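You operate a simulated robot arm through the tools that you are given. There is no shell and no other tool. Be economical: measure what you need, move in short steps, check, and stop when the job is done.

You are at the controls of a simulated robot arm. One attempt, no reset.

JOB
Set the controls near the top of the timber platform. At the end: the left lamp switch is switched on; the right lamp switch is switched on; the middle lamp switch is switched on; the black pin from the top of the timber platform is on the white plate; whatever was shut is shut again. Leave all else as you found it, and nothing knocked over.
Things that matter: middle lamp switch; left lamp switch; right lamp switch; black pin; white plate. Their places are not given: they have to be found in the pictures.

Only the result counts: the job must be done as asked and must still hold three seconds after the hand-in. Knocking over, shifting, dropping, spilling or breaking anything else fails it.

ROBOT AND FRAMES
A 7-joint arm with a two-finger parallel gripper, fixed in place. Base frame: the origin is at the foot of the arm, x ahead of it, y to its left, z up; the work surface is at about z = 0. Units: mm, degrees, N and s.
With the tool pointing down near the work surface it reaches from about 220 to 580 mm from the base axis. Its first joint turns from -66.0 to 66.0 degrees. Payload 2.5 kg.
The tool frame sits at the grasp point between the pads (the TCP): z along the fingers, y along the line on which they close. The tips reach 23 mm beyond it. The gripper opens to 94 mm. The fingers are 38 mm wide and 10 mm thick; the gripper's body (54 by 96 mm) begins 39 mm behind the TCP.
Orientation is that of the tool frame in the base frame, as [roll, pitch, yaw] about the fixed x, y, z axes, in that order (R = Rz(yaw) Ry(pitch) Rx(roll)). With the fingers straight down and closing along the base's y, the tool's x points along the base's -x, its y along +y and its z along -z.

CONTROLS
- The arm moves only by the tool drive_tool. Its argument "increments" is a list of rows, each an object (a shift or turn left out is 0, a gripper value left out holds the last) with "slide": the shift along the base's x, y, z in mm, a list of three; "delta_rot": the turn, a rotation vector about the base's x, y, z in degrees, a list of three; "claw": the finger opening in mm, from 0 to 94. In form: [{"slide": [tx, ty, tz], "delta_rot": [ax, ay, az], "claw": claw}, ...]. A call has 1 to 8 rows; each row shifts and turns the commanded pose from where the row before left it. Each row takes 0.2 s and may step no farther than 50 mm and 8.6 degrees from the row before; otherwise, or with a gripper value out of range, the whole call is refused. Where a pose cannot be reached the arm comes as near as it can. A force on the tool above 40 N (or 10 N above the force at the start of the call, whichever is more), or a blocked arm, ends the call early, and 0.2 s more pass. The fingers move at their own pace (about 108 mm/s each) and stop on an object; they squeeze with about 39 N. The grip force told is the motor's: it shows also when the fingers shut on nothing. Time passes only in rows, and 0.2 s behind the last, so rows that do not move let the fingers close. The reply holds the time, the measured pose of the TCP, the force on the tool along the base axes, the opening and the grip force, in the units named above and with some noise.
- Cameras (640 x 400 px; columns grow to the right, rows downward): "scene" is fixed at [128.7, -410.6, 548.9]; the picture's right is [0.77, -0.64, 0.00], its down [-0.33, -0.40, -0.86] and it looks along [0.55, 0.66, -0.52] (base axes); focal length 344 px, centre (320, 200). "wrist" rides on the gripper at [-39, 0, -44] in the tool frame; the picture's right is [0.00, -1.00, 0.00], its down [0.97, 0.00, -0.24] and it looks along [0.24, 0.00, 0.97] (tool axes); focal length 218 px, centre (320, 200).
- grab_frame(camera): a new picture of that camera. It takes no simulated time.
- probe_pixels(camera, pixels): there is no depth. For up to 12 entries [column, row, z] of the newest picture of that camera ("zoom" is the newest enlarged one), the place [x, y] in the base frame at which the ray of that pixel passes the height z, good to about 2 mm. It takes no simulated time.
- inspect(camera, box): a new picture of the part [left, top, right, bottom] of that camera's present view, enlarged. It takes no simulated time.
- job_done(): hands the job in; it is judged then, once.

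Go step by step. Measure first, check grasps and placings, and put right what went wrong. The budget is 80 turns and 54 pictures, counting those below and the enlarged ones. Unless the task says otherwise, let go and move clear before handing in, and close with one line.

The tools are called after "Request:" as name(argument=value, ...) on one line, values as JSON. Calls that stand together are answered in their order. drive_tool: Moves the arm, as the interface text tells. Its arguments: {"type":"object","properties":{"increments":{"type":"array","items":{"type":"object","properties":{"slide":{"type":"array","items":{"type":"number"}},"delta_rot":{"type":"array","items":{"type":"number"}},"claw":{"type":"number"}}}}},"required":["increments"]} The other tools are called the same way: grab_frame (camera) takes a picture; probe_pixels (camera, pixels) gives the place at which the rays of pixels pass given heights; inspect (camera, box) takes an enlarged picture of a part of a camera's view; job_done () hands the job in.

At the start:

```text
time_s: 0.0
eef_pos: [436.4, -33.7, 336.0]
tcp_rot: [179.9, 0.0, 180.0]
force: [0.3, -0.1, 0.1]
width: 93.9
grasp_force: 0.0
```

scene: 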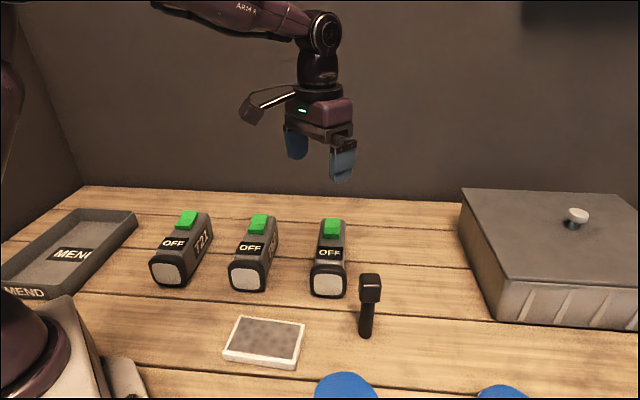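
wrist: 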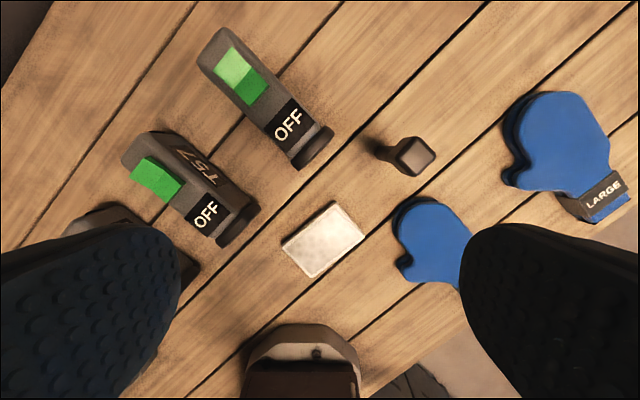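

The scene shows three lamps with green switches reading OFF, a black pin at about (368,300) and a white plate at about (265,342). I'll enlarge these first.

Request:
inspect(camera="scene", box=[140, 190, 400, 352])

Request:
inspect(camera="wrist", box=[100, 0, 460, 280])

Request:
probe_pixels(camera="wrist", pixels=[[233, 66, 50], [250, 88, 50], [146, 172, 50], [166, 188, 50], [414, 155, 50], [372, 143, 0], [323, 240, 0], [332, 202, 0], [364, 237, 0], [312, 277, 0], [282, 247, 0]])

Request:
probe_pixels(camera="scene", pixels=[[187, 218, 50], [259, 222, 50], [332, 226, 50], [370, 285, 50], [366, 335, 0], [265, 342, 0], [150, 282, 0], [230, 288, 0], [312, 295, 0]])

```text
2.46 times, centred on (270, 271) of scene
```

zoom: 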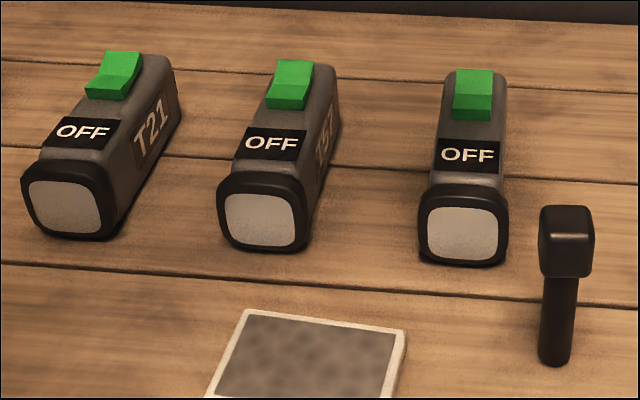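

```text
1.43 times, centred on (280, 140) of wrist
```

zoom: 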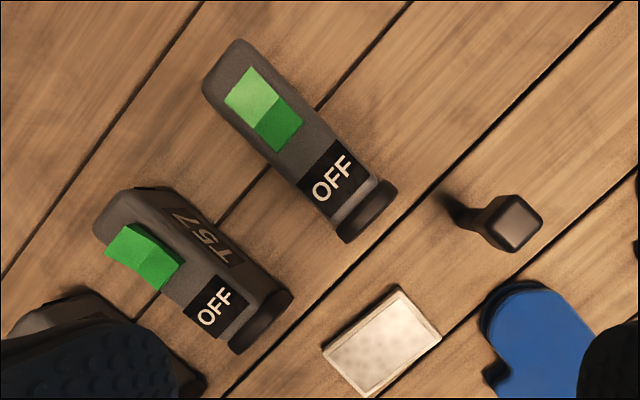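

```text
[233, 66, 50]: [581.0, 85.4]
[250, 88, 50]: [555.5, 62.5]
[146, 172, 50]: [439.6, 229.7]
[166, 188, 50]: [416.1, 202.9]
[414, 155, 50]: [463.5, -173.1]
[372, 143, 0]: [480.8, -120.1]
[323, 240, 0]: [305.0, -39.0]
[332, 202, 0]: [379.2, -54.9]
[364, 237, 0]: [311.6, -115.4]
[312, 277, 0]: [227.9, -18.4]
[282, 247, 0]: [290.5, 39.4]
```

```text
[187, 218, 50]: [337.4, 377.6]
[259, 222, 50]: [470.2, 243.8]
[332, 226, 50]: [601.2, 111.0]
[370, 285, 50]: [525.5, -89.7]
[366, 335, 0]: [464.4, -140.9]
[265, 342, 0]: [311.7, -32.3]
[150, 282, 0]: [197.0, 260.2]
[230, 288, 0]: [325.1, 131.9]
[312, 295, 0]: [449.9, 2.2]
```

The two views together put the switches about 100 mm up and the plate near z = 0, centred at about (303,-37). I'll move above the middle lamp and turn the closing axis along the lamps to see the rockers better.

Request:
drive_tool(increments=[{"slide": [-10, 35, 0], "delta_rot": [0, 0, -7.5], "claw": 0}, {"slide": [-10, 40, 0], "delta_rot": [0, 0, -7.5]}, {"slide": [-10, 40, 0], "delta_rot": [0, 0, -7.5]}, {"slide": [-5, 40, -10], "delta_rot": [0, 0, -7.5]}, {"slide": [0, 40, -10], "delta_rot": [0, 0, -7.5]}, {"slide": [0, 30, -20], "delta_rot": [0, 0, -7.5]}])

Request:
grab_frame(camera="wrist")

Request:
grab_frame(camera="scene")

```text
time_s: 1.4
eef_pos: [403.3, 191.7, 296.0]
tcp_rot: [-180.0, 0.0, 134.9]
force: [-0.2, 0.7, -0.6]
width: 0.3
grasp_force: 38.9
```

```text
49 pictures are left
```

wrist: 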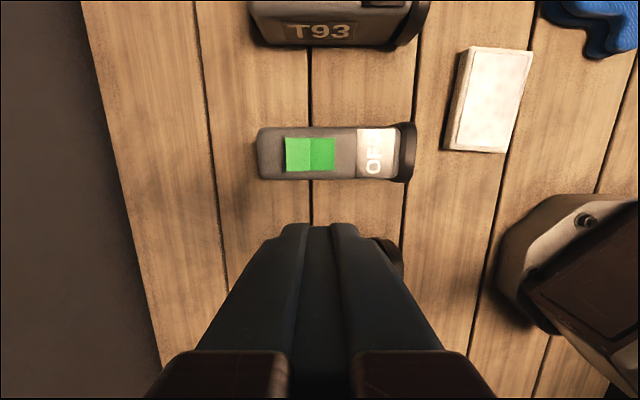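

```text
48 pictures are left
```

scene: 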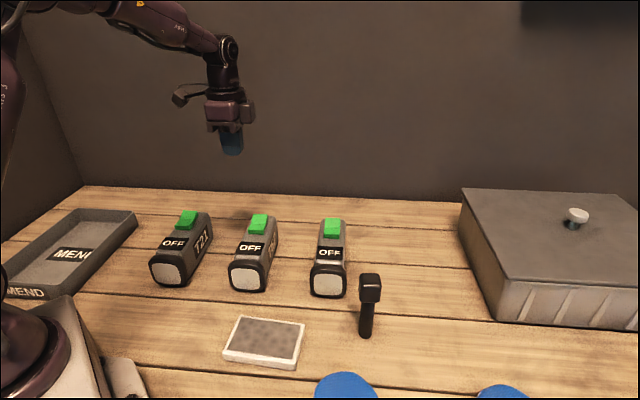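

The middle lamp lies along the closing axis, with its rocker from (285,137) to (336,171) and a crease near column 310. I'll zoom in and measure it.

Request:
inspect(camera="wrist", box=[240, 110, 440, 200])

Request:
probe_pixels(camera="wrist", pixels=[[285, 154, 100], [310, 154, 100], [336, 154, 100], [310, 137, 100], [310, 171, 100], [492, 98, 0], [470, 46, 10], [533, 52, 10], [503, 153, 10], [445, 148, 10]])

Request:
inspect(camera="scene", box=[150, 205, 290, 292])

Request:
probe_pixels(camera="scene", pixels=[[187, 218, 100], [259, 222, 100], [332, 226, 100]])

```text
3.20 times, centred on (340, 155) of wrist
```

zoom: 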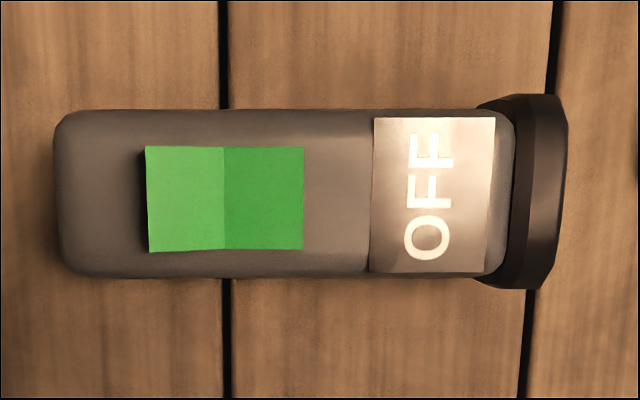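

```text
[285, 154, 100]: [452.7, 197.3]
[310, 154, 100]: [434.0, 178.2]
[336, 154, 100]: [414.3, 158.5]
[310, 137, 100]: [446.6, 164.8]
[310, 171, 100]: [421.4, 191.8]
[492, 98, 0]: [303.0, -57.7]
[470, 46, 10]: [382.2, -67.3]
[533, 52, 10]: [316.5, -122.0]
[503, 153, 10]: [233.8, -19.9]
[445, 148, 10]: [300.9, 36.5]
```

```text
4.57 times, centred on (220, 248) of scene
```

zoom: 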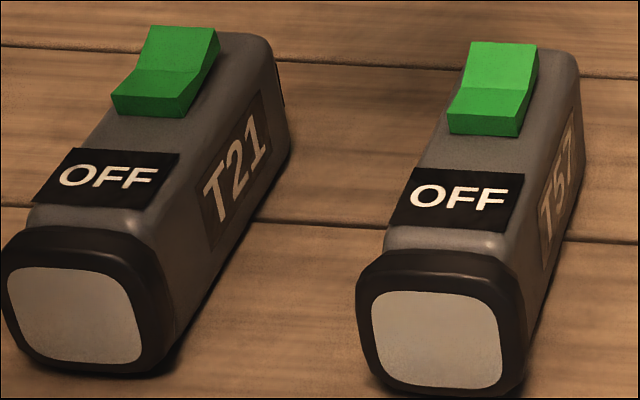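

```text
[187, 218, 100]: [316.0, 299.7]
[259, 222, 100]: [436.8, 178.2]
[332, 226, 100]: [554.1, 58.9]
```

The wrist and scene views agree for the middle rocker, with its crease at (435,178) and its far half raised. I'll go over that far half, at about (446,190).

Request:
drive_tool(increments=[{"slide": [30, 0, -20]}, {"slide": [12.7, -1.7, -40]}, {"slide": [0, 0, -40]}, {"slide": [0, 0, -40]}, {"slide": [0, 0, 0]}])

Request:
inspect(camera="scene", box=[180, 150, 340, 250])

Request:
grab_frame(camera="wrist")

```text
time_s: 2.6
eef_pos: [444.9, 189.5, 152.3]
tcp_rot: [180.0, -0.1, 135.0]
force: [0.6, -0.5, -0.2]
width: 0.0
grasp_force: 39.0
```

```text
4.00 times, centred on (260, 200) of scene
```

zoom: 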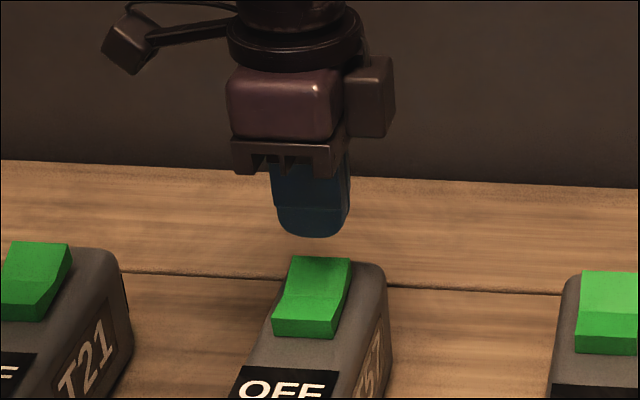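

```text
44 pictures are left
```

wrist: 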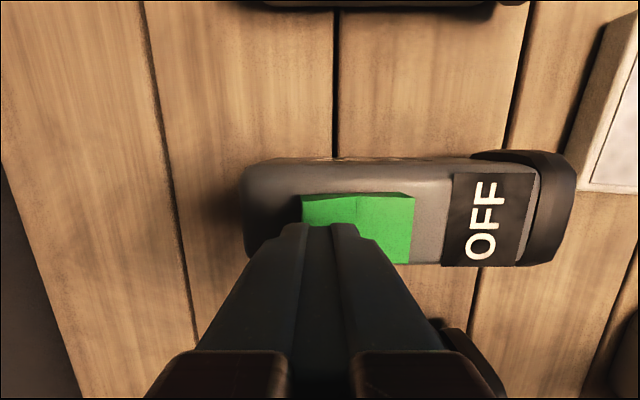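

The closed fingers are over the far half, about 17 mm behind the crease. I'll press down in small steps.

Request:
drive_tool(increments=[{"slide": [0, 0, -8]}, {"slide": [0, 0, -6]}, {"slide": [0, 0, -4]}, {"slide": [0, 0, -3]}, {"slide": [0, 0, -3]}, {"slide": [0, 0, -3]}])

Request:
inspect(camera="scene", box=[180, 170, 340, 270])

```text
time_s: 4.0
eef_pos: [444.0, 189.5, 130.5]
tcp_rot: [180.0, -0.1, 135.1]
force: [0.9, 0.6, 0.5]
width: 0.1
grasp_force: 39.0
```

```text
4.00 times, centred on (260, 220) of scene
```

zoom: 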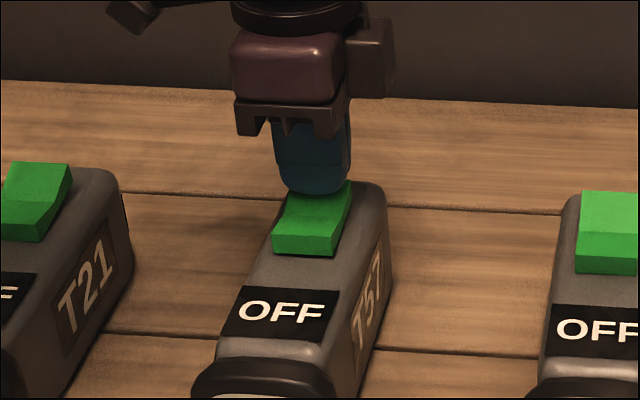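

There is no contact yet, with the tip at about z = 107. I'll keep going down.

Request:
drive_tool(increments=[{"slide": [0, 0, -3]}, {"slide": [0, 0, -3]}, {"slide": [0, 0, -2]}, {"slide": [0, 0, -2]}, {"slide": [0, 0, -2]}])

Request:
inspect(camera="scene", box=[180, 170, 340, 270])

```text
time_s: 5.2
eef_pos: [444.7, 190.1, 122.2]
tcp_rot: [179.8, -0.1, 134.9]
force: [-6.4, -2.9, 11.5]
width: 0.2
grasp_force: 38.3
stopped in row 5: the force on the tool passed its limit (the readings are from after the stop); the commanded pose is now the measured one
```

```text
4.00 times, centred on (260, 220) of scene
```

zoom: 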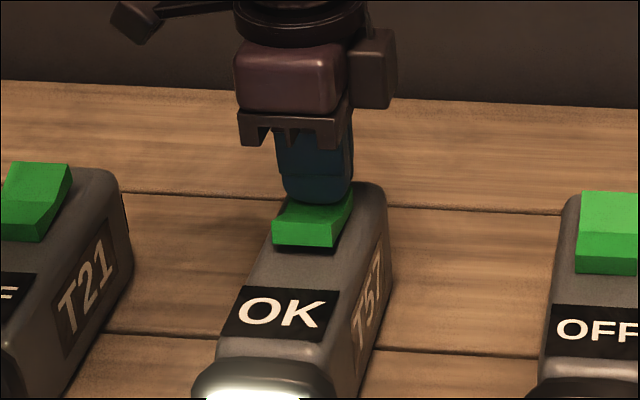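

The middle lamp now reads OK and is lit. I'll lift off and head for the right lamp.

Request:
drive_tool(increments=[{"slide": [0, 0, 20]}, {"slide": [0, 0, 45]}, {"slide": [15, -20, 40]}, {"slide": [25, -40, 0]}, {"slide": [25, -40, 0]}, {"slide": [10, -20, 0]}, {"slide": [0, 0, 0]}])

Request:
grab_frame(camera="wrist")

Request:
grab_frame(camera="scene")

```text
time_s: 6.8
eef_pos: [520.7, 68.6, 227.5]
tcp_rot: [179.8, 0.0, 135.0]
force: [-0.8, 0.0, -0.2]
width: 0.0
grasp_force: 39.1
```

```text
41 pictures are left
```

wrist: 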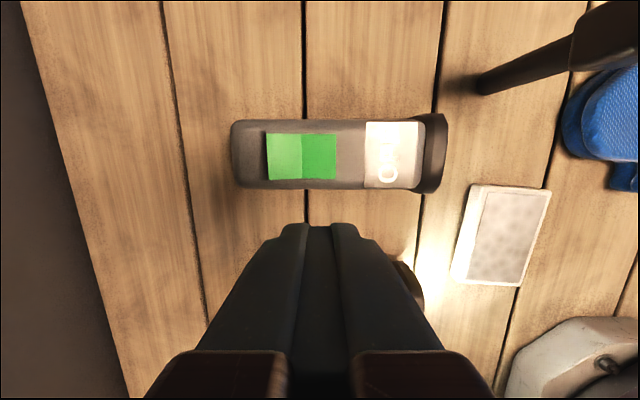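

```text
40 pictures are left
```

scene: 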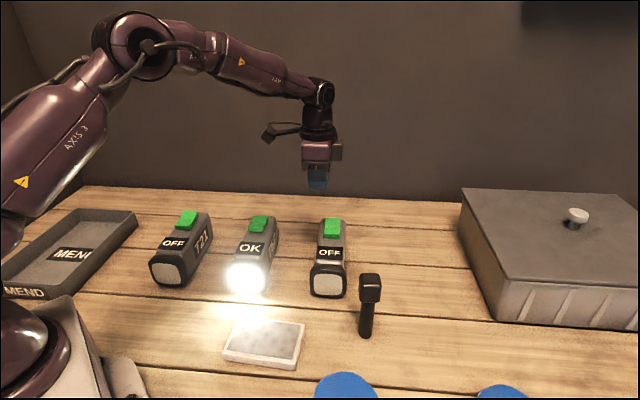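

The right rocker spans columns 266–336 with its crease at about (302,157). I'll measure it, plus the pin base at (483,87).

Request:
probe_pixels(camera="wrist", pixels=[[267, 156, 100], [302, 157, 100], [336, 157, 100], [284, 157, 104], [483, 87, 0], [471, 184, 0], [550, 190, 0], [518, 286, 0], [452, 278, 0]])

Request:
inspect(camera="wrist", box=[420, 0, 640, 140])

```text
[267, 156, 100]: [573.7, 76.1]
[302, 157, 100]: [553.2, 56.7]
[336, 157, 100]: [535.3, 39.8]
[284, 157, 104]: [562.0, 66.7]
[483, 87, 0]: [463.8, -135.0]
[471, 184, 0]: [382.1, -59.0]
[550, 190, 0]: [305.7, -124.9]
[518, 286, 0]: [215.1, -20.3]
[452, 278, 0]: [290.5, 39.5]
```

```text
2.86 times, centred on (530, 70) of wrist
```

zoom: 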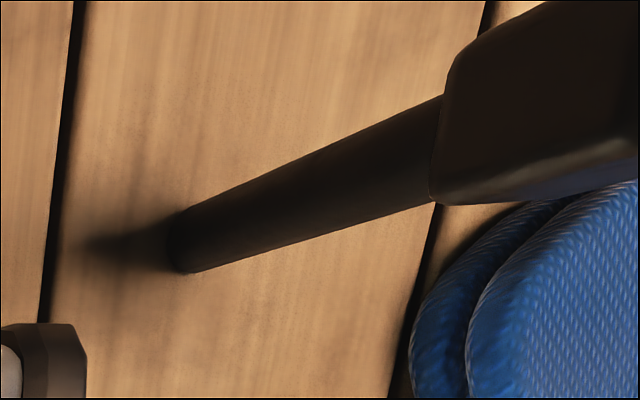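

The right crease is at (553,57), so I'll press at about (563,67).

Request:
drive_tool(increments=[{"slide": [41.8, -1.3, -10]}, {"slide": [0, 0, -40]}, {"slide": [0, 0, -30]}, {"slide": [0, 0, -12]}, {"slide": [0, 0, 0]}])

Request:
inspect(camera="scene", box=[250, 170, 410, 270])

Request:
grab_frame(camera="wrist")

```text
time_s: 8.0
eef_pos: [560.5, 67.7, 137.0]
tcp_rot: [179.9, 0.0, 135.0]
force: [-0.2, -0.4, -1.0]
width: 0.0
grasp_force: 39.5
```

```text
4.00 times, centred on (330, 220) of scene
```

zoom: 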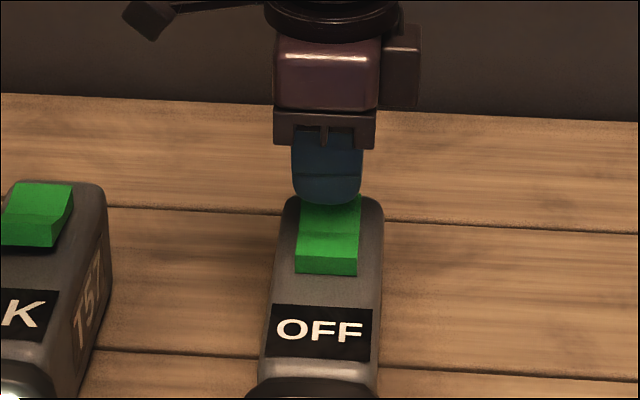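

```text
37 pictures are left
```

wrist: 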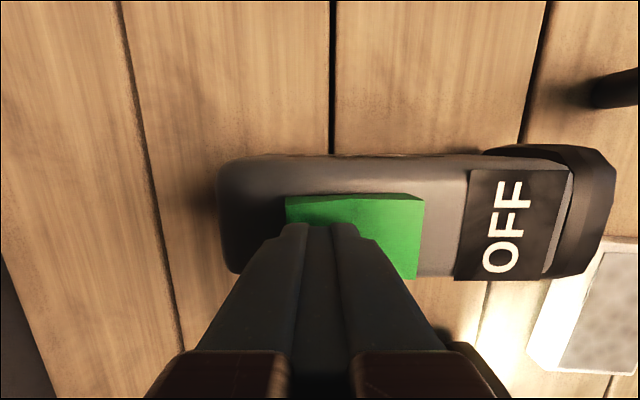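

The fingers are over the far half of the right rocker. I'll press.

Request:
drive_tool(increments=[{"slide": [1, 0, -4]}, {"slide": [0, 0, -3]}, {"slide": [0, 0, -3]}, {"slide": [0, 0, -2]}, {"slide": [0, 0, -2]}, {"slide": [0, 0, -2]}])

Request:
inspect(camera="scene", box=[250, 170, 410, 270])

```text
time_s: 9.4
eef_pos: [563.2, 68.4, 122.0]
tcp_rot: [179.7, 0.0, 135.1]
force: [-15.9, -2.1, 28.3]
width: 0.0
grasp_force: 39.0
```

```text
4.00 times, centred on (330, 220) of scene
```

zoom: 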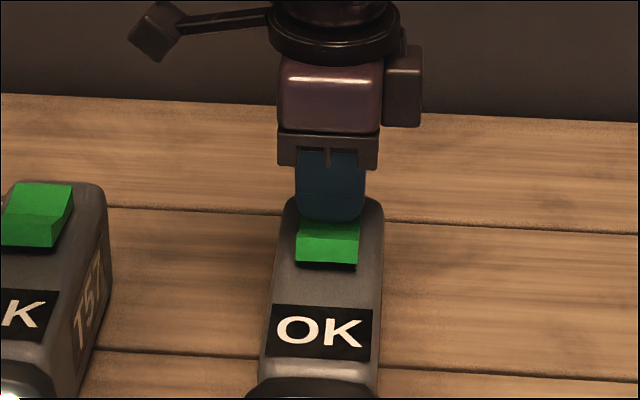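

The right label reads OK. I'll lift off and go to the left lamp at a safe height.

Request:
drive_tool(increments=[{"slide": [0, 0, 20]}, {"slide": [0, 0, 45]}, {"slide": [-15, 10, 45]}, {"slide": [-36, 33, 0]}, {"slide": [-36, 33, 0]}, {"slide": [-36, 33, 0]}, {"slide": [-36, 33, 0]}, {"slide": [-36, 33, 0]}])

Request:
drive_tool(increments=[{"slide": [-36, 30, 0]}, {"slide": [-36, 24, 0]}, {"slide": [0, 0, 0]}])

Request:
grab_frame(camera="wrist")

Request:
grab_frame(camera="scene")

```text
time_s: 11.2
eef_pos: [368.1, 243.0, 232.8]
tcp_rot: [179.8, 0.0, 135.0]
force: [0.1, -0.1, -0.2]
width: 0.1
grasp_force: 38.9
```

```text
time_s: 12.0
eef_pos: [295.8, 297.9, 232.0]
tcp_rot: [179.7, -0.1, 135.0]
force: [0.2, 0.1, -0.2]
width: 0.0
grasp_force: 39.2
```

```text
35 pictures are left
```

wrist: 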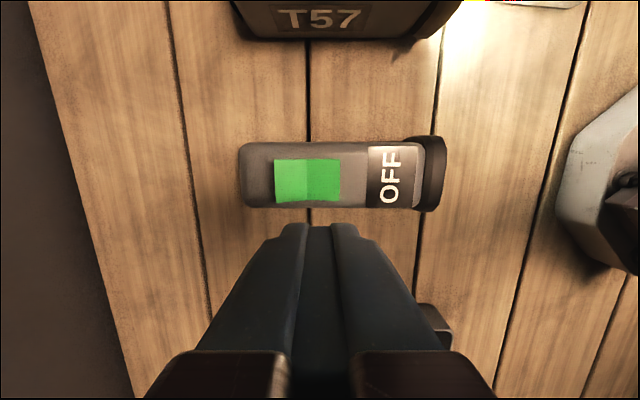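

```text
34 pictures are left
```

scene: 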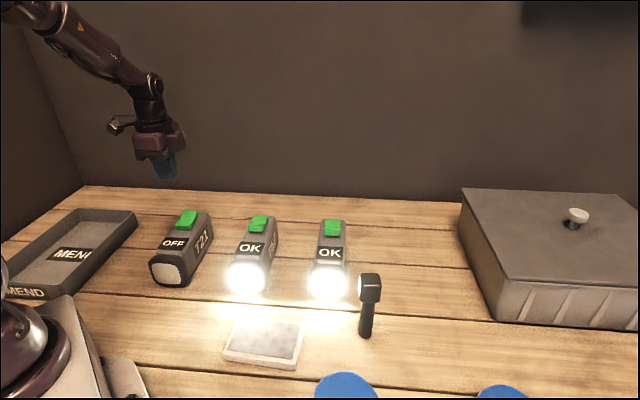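

The right and middle lamps are lit and still in place. I'll measure the left crease at (307,180).

Request:
probe_pixels(camera="wrist", pixels=[[275, 180, 100], [307, 180, 100], [340, 180, 100]])

```text
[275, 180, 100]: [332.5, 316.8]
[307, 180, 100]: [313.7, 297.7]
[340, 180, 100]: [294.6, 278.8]
```

The press point for the left lamp is about (324,309). I'll go there and then press.

Request:
drive_tool(increments=[{"slide": [28.2, 11, -10]}, {"slide": [0, 0, -40]}, {"slide": [0, 0, -35]}, {"slide": [0, 0, -10]}, {"slide": [0, 0, 0]}])

Request:
drive_tool(increments=[{"slide": [0, 0, -4]}, {"slide": [0, 0, -3]}, {"slide": [0, 0, -3]}, {"slide": [0, 0, -2]}, {"slide": [0, 0, -2]}, {"slide": [0, 0, -2]}])

Request:
inspect(camera="scene", box=[110, 170, 270, 270])

```text
time_s: 13.2
eef_pos: [325.3, 308.8, 133.8]
tcp_rot: [179.8, 0.0, 135.1]
force: [0.1, -0.3, 0.4]
width: 0.1
grasp_force: 39.0
```

```text
time_s: 14.6
eef_pos: [325.4, 309.9, 121.9]
tcp_rot: [179.6, -0.1, 135.0]
force: [-4.7, -3.6, 12.1]
width: 0.0
grasp_force: 38.8
stopped in row 6: the force on the tool passed its limit (the readings are from after the stop); the commanded pose is now the measured one
```

```text
4.00 times, centred on (190, 220) of scene
```

zoom: 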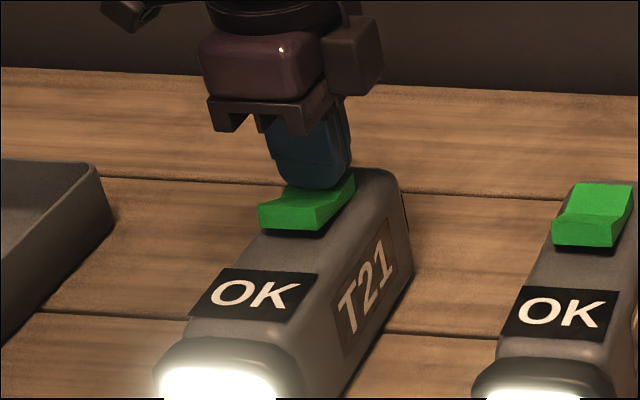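

All three lamps are on. I'll lift clear and travel to a point above the black pin, opening the gripper on the way.

Request:
drive_tool(increments=[{"slide": [0, 0, 20]}, {"slide": [0, 0, 45]}, {"slide": [0, 0, 45]}, {"slide": [10, -35, 33]}, {"slide": [13, -47, 10]}, {"slide": [13, -47, 5]}, {"slide": [13, -47, 0]}, {"slide": [13, -47, 0]}])

Request:
drive_tool(increments=[{"slide": [13, -47, 0], "claw": 90}, {"slide": [13, -47, 0]}, {"slide": [13, -47, 0]}, {"slide": [13, -47, 0]}, {"slide": [5, -9, 0]}, {"slide": [0, 0, 0]}])

Request:
grab_frame(camera="wrist")

Request:
grab_frame(camera="scene")

```text
time_s: 16.4
eef_pos: [388.4, 87.5, 277.2]
tcp_rot: [179.6, 0.0, 135.0]
force: [-0.4, -0.4, -0.1]
width: 0.0
grasp_force: 38.9
```

```text
time_s: 17.8
eef_pos: [444.4, -109.3, 278.0]
tcp_rot: [179.6, 0.0, 135.0]
force: [0.4, 0.0, -0.9]
width: 90.0
grasp_force: 0.0
```

```text
32 pictures are left
```

wrist: 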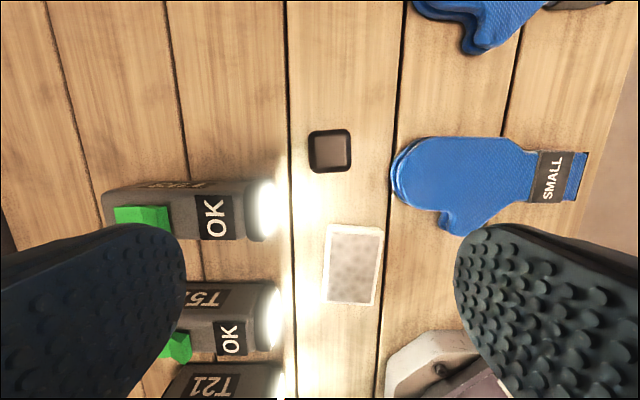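

```text
31 pictures are left
```

scene: 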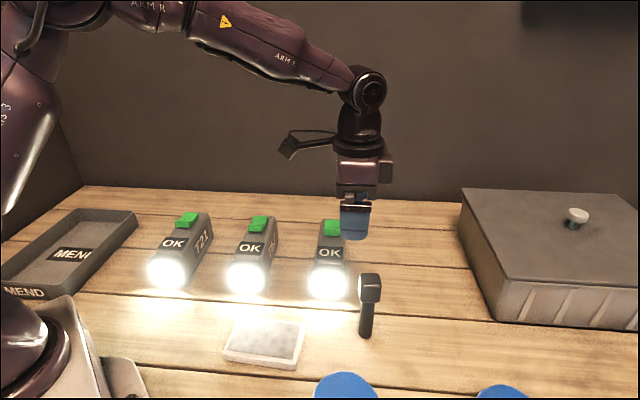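

The pin's square head, at about (330,151), is nearly aligned with the gripper. I'll measure its position and height.

Request:
probe_pixels(camera="wrist", pixels=[[330, 151, 100], [330, 151, 130], [308, 151, 130], [352, 151, 130], [353, 265, 10], [328, 224, 10], [384, 228, 10], [374, 306, 10], [325, 302, 10]])

Request:
inspect(camera="scene", box=[300, 250, 420, 350])

Request:
inspect(camera="wrist", box=[280, 110, 400, 190])

Request:
probe_pixels(camera="scene", pixels=[[369, 280, 110], [369, 280, 130], [369, 280, 150], [367, 303, 90], [367, 303, 70]])

```text
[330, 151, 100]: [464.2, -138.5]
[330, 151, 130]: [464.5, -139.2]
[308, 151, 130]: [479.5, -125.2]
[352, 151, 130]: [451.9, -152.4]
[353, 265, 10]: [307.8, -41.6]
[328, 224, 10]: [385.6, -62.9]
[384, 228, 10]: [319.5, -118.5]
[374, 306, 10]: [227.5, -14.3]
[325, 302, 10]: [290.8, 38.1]
```

```text
4.00 times, centred on (360, 300) of scene
```

zoom: 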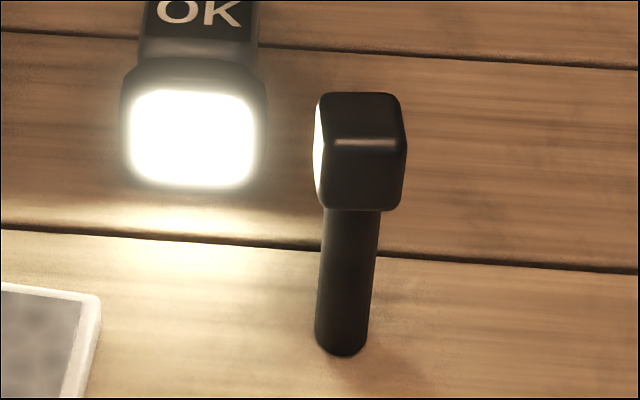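

```text
5.00 times, centred on (340, 150) of wrist
```

zoom: 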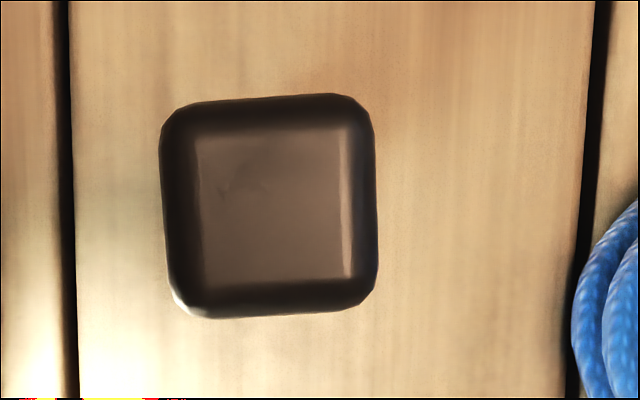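

```text
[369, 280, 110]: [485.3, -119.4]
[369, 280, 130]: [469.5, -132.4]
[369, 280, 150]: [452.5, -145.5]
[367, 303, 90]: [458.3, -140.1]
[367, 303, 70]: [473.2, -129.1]
```

The head is about 40 mm wide at (464.5,-139), spanning roughly z 95–135, and turned +3.5°. I'll line up and come down around it.

Request:
drive_tool(increments=[{"slide": [20.1, -29.9, -10], "delta_rot": [0.2, 0, 3.5], "claw": 90}, {"slide": [0, 0, -40]}, {"slide": [0, 0, -45]}, {"slide": [0, 0, -38]}, {"slide": [0, 0, -30]}, {"slide": [0, 0, 0]}])

Request:
inspect(camera="scene", box=[280, 210, 440, 350])

Request:
grab_frame(camera="wrist")

```text
time_s: 19.2
eef_pos: [466.1, -141.4, 115.4]
tcp_rot: [179.5, -0.2, 138.5]
force: [-0.8, 0.4, 0.0]
width: 89.9
grasp_force: 0.1
```

```text
2.86 times, centred on (360, 280) of scene
```

zoom: 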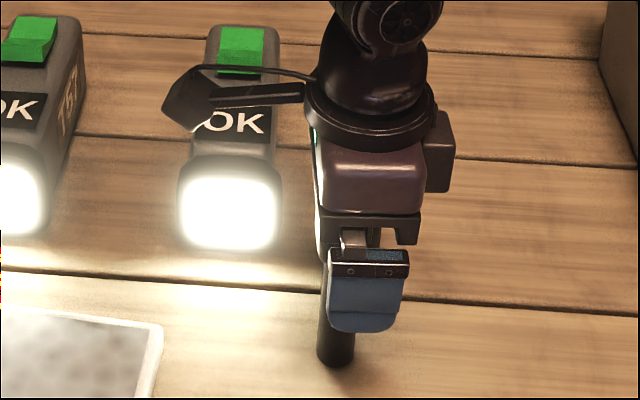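

```text
27 pictures are left
```

wrist: 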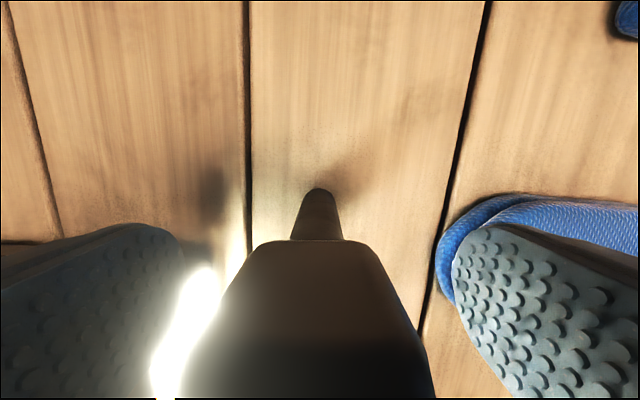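

The head sits between the pads, centred near column 320. I'll close the gripper and lift a little.

Request:
drive_tool(increments=[{"claw": 36}, {"slide": [0, 0, 0]}, {"slide": [0, 0, 0]}, {"claw": 20}, {"slide": [0, 0, 0]}])

Request:
drive_tool(increments=[{"slide": [0, 0, 10]}, {"slide": [0, 0, 20]}, {"slide": [0, 0, 30]}, {"slide": [0, 0, 0]}])

Request:
grab_frame(camera="scene")

Request:
grab_frame(camera="wrist")

```text
time_s: 20.4
eef_pos: [465.1, -143.0, 115.8]
tcp_rot: [179.4, -0.2, 138.4]
force: [0.5, 0.4, -1.0]
width: 35.8
grasp_force: 38.9
```

```text
time_s: 21.4
eef_pos: [466.7, -141.4, 176.5]
tcp_rot: [179.5, -0.1, 138.5]
force: [0.2, 0.5, -3.8]
width: 36.0
grasp_force: 39.0
```

```text
26 pictures are left
```

scene: 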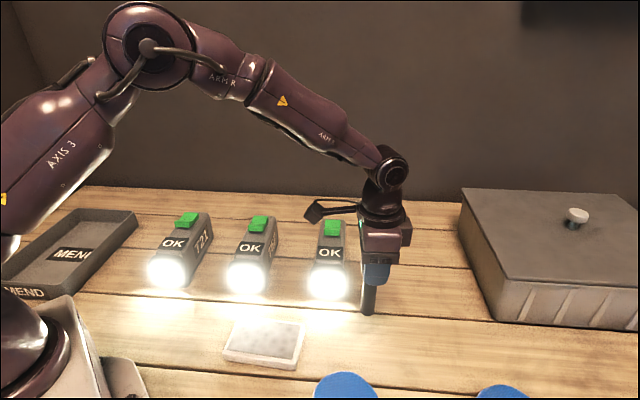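

```text
25 pictures are left
```

wrist: 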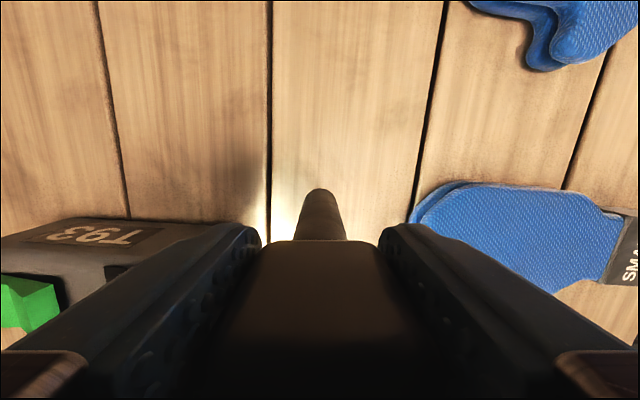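

The pin is held at a width of 36 mm and stands upright. I'll check where its lower end is, then carry it over the plate centre.

Request:
probe_pixels(camera="scene", pixels=[[368, 314, 60], [368, 314, 50], [368, 314, 40], [265, 339, 15], [245, 318, 10], [304, 324, 10], [296, 362, 10], [224, 350, 10]])

Request:
drive_tool(increments=[{"slide": [-25, 15, 10]}, {"slide": [-40, 25, 0]}, {"slide": [-40, 25, 0]}, {"slide": [-40, 25, 0]}, {"slide": [-17, 10, 0]}, {"slide": [0, 0, 0]}])

Request:
grab_frame(camera="scene")

Request:
grab_frame(camera="wrist")

```text
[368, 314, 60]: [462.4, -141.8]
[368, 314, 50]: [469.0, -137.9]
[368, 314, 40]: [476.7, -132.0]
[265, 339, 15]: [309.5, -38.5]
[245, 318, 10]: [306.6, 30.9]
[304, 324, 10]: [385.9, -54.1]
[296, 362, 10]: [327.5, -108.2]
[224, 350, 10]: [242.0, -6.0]
```

```text
time_s: 22.8
eef_pos: [302.8, -40.7, 185.3]
tcp_rot: [179.5, -0.2, 138.5]
force: [0.3, -0.2, -4.4]
width: 35.9
grasp_force: 38.8
```

```text
24 pictures are left
```

scene: 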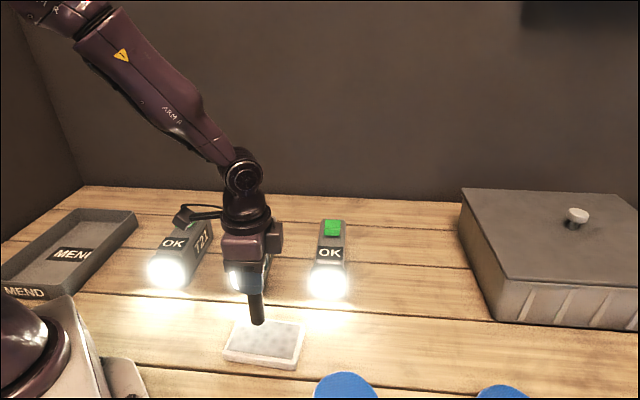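

```text
23 pictures are left
```

wrist: 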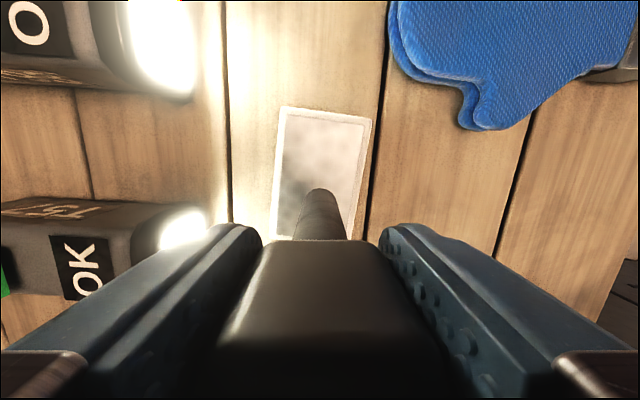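

The pin is upright over the plate with its lower end at about z = 70. I'll lower most of the way and check.

Request:
drive_tool(increments=[{"slide": [2, 0, -25]}, {"slide": [0, 0, -17]}, {"slide": [0, 0, 0]}])

Request:
inspect(camera="scene", box=[200, 250, 340, 380])

Request:
grab_frame(camera="wrist")

```text
time_s: 23.6
eef_pos: [304.6, -39.5, 142.3]
tcp_rot: [179.4, -0.2, 138.5]
force: [-0.1, 0.5, -3.7]
width: 35.7
grasp_force: 38.9
```

```text
3.08 times, centred on (270, 315) of scene
```

zoom: 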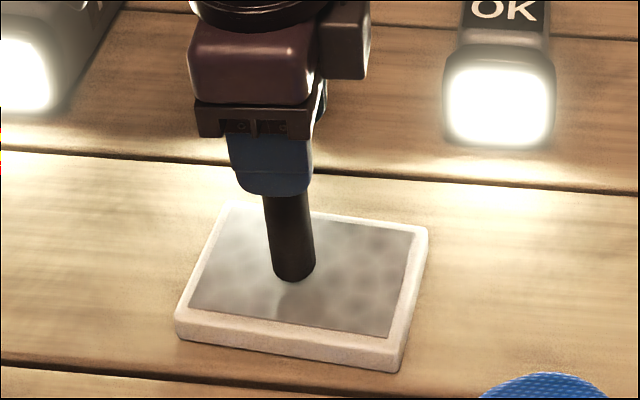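

```text
21 pictures are left
```

wrist: 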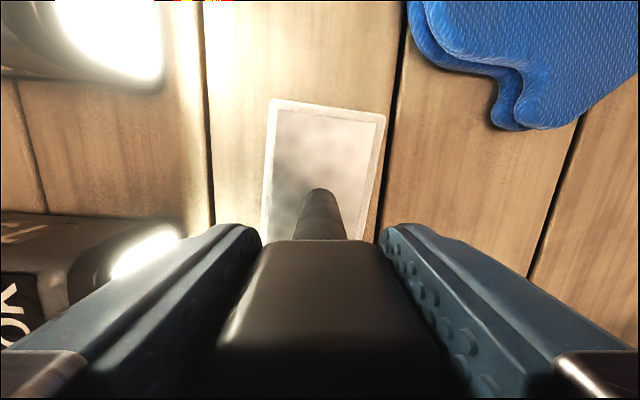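

The lower end is about 27 mm up, and it looks close to the plate. I'll lower in small steps and watch the force.

Request:
drive_tool(increments=[{"slide": [0, 0, -3]}, {"slide": [0, 0, -2]}, {"slide": [0, 0, -1]}, {"slide": [0, 0, 0]}])

Request:
drive_tool(increments=[{"slide": [0, 0, -1]}, {"slide": [0, 0, -1]}, {"slide": [0, 0, 0]}])

Request:
inspect(camera="scene", box=[200, 250, 340, 380])

```text
time_s: 24.6
eef_pos: [302.6, -40.7, 138.0]
tcp_rot: [179.4, -0.1, 138.5]
force: [-3.2, -0.8, 25.0]
width: 35.8
grasp_force: 39.1
```

```text
time_s: 25.4
eef_pos: [303.6, -40.6, 135.3]
tcp_rot: [179.3, 0.0, 138.5]
force: [-2.5, -3.2, 26.4]
width: 36.0
grasp_force: 39.3
```

```text
3.08 times, centred on (270, 315) of scene
```

zoom: 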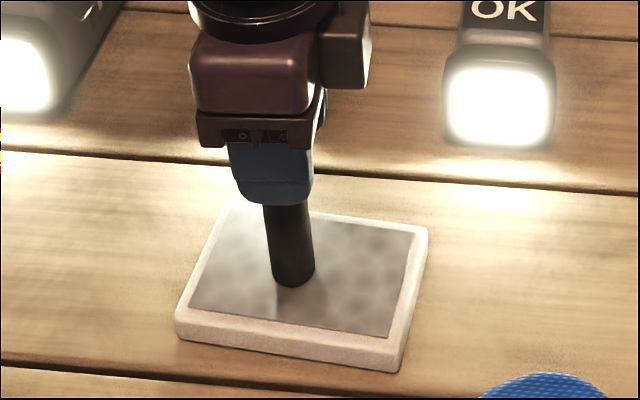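

The pin is on the plate, with 26 N of contact. I'll ease off slightly and open gently.

Request:
drive_tool(increments=[{"slide": [0, 0, 1]}, {"slide": [0, 0, 0.5]}, {"slide": [0, 0, 0]}])

Request:
drive_tool(increments=[{"claw": 38}, {"claw": 42}, {"claw": 50}, {"claw": 65}, {"claw": 80}, {"slide": [0, 0, 0]}])

Request:
inspect(camera="scene", box=[200, 250, 340, 380])

Request:
grab_frame(camera="wrist")

```text
time_s: 26.2
eef_pos: [304.2, -40.8, 137.4]
tcp_rot: [179.5, -0.1, 138.5]
force: [0.4, -0.3, -4.0]
width: 35.6
grasp_force: 38.9
```

```text
time_s: 27.6
eef_pos: [306.1, -41.3, 137.0]
tcp_rot: [179.6, -0.2, 138.4]
force: [-0.6, -0.8, -0.6]
width: 80.0
grasp_force: 0.1
```

```text
3.08 times, centred on (270, 315) of scene
```

zoom: 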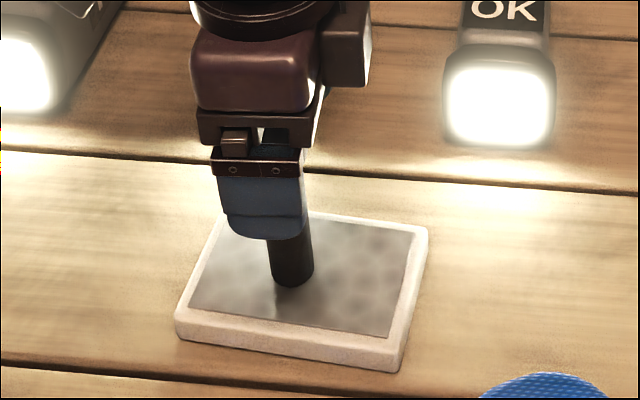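

```text
18 pictures are left
```

wrist: 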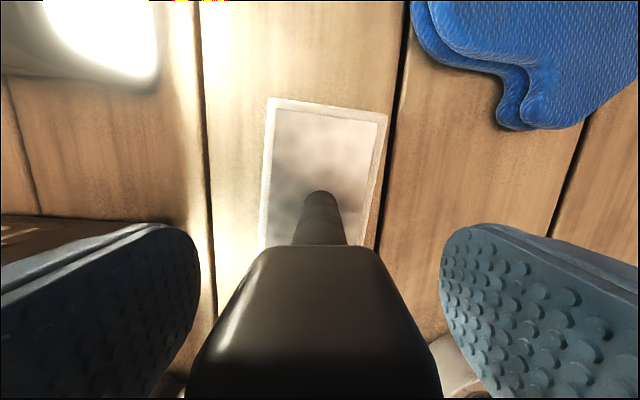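

The pin stands by itself on the plate. I'll raise straight up and clear, then take a final look.

Request:
drive_tool(increments=[{"slide": [0, 0, 15]}, {"slide": [0, 0, 30]}, {"slide": [0, 0, 45]}, {"slide": [0, 0, 45]}, {"slide": [0, 0, 20]}, {"slide": [0, 0, 0]}])

Request:
grab_frame(camera="scene")

Request:
grab_frame(camera="wrist")

```text
time_s: 29.0
eef_pos: [303.7, -38.1, 294.1]
tcp_rot: [179.5, -0.2, 138.5]
force: [0.0, 0.0, 0.5]
width: 80.1
grasp_force: 0.0
```

```text
17 pictures are left
```

scene: 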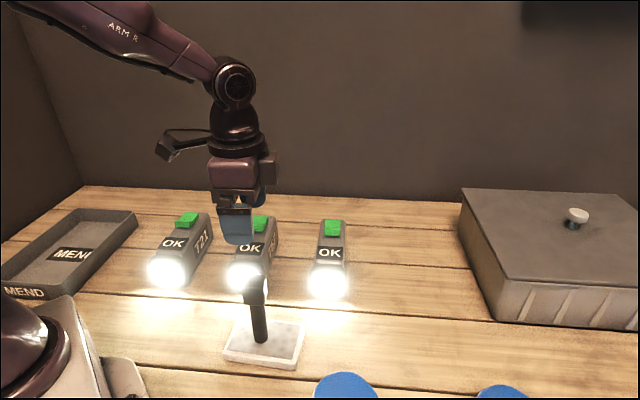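

```text
16 pictures are left
```

wrist: 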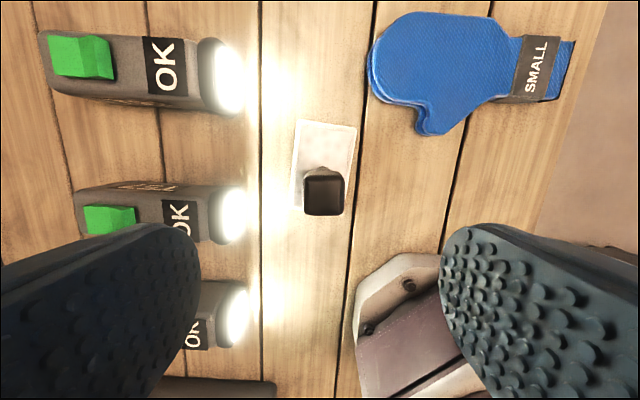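

All three lamps show OK and are lit, the pin stands on the white plate, the box is still shut, and the gripper is clear. I'll hand in.

Request:
job_done()

```text
The job is handed in.
```

I've handed the job in: the left, middle and right lamps are switched on, the black pin stands on the white plate, and the lidded box stayed shut throughout.
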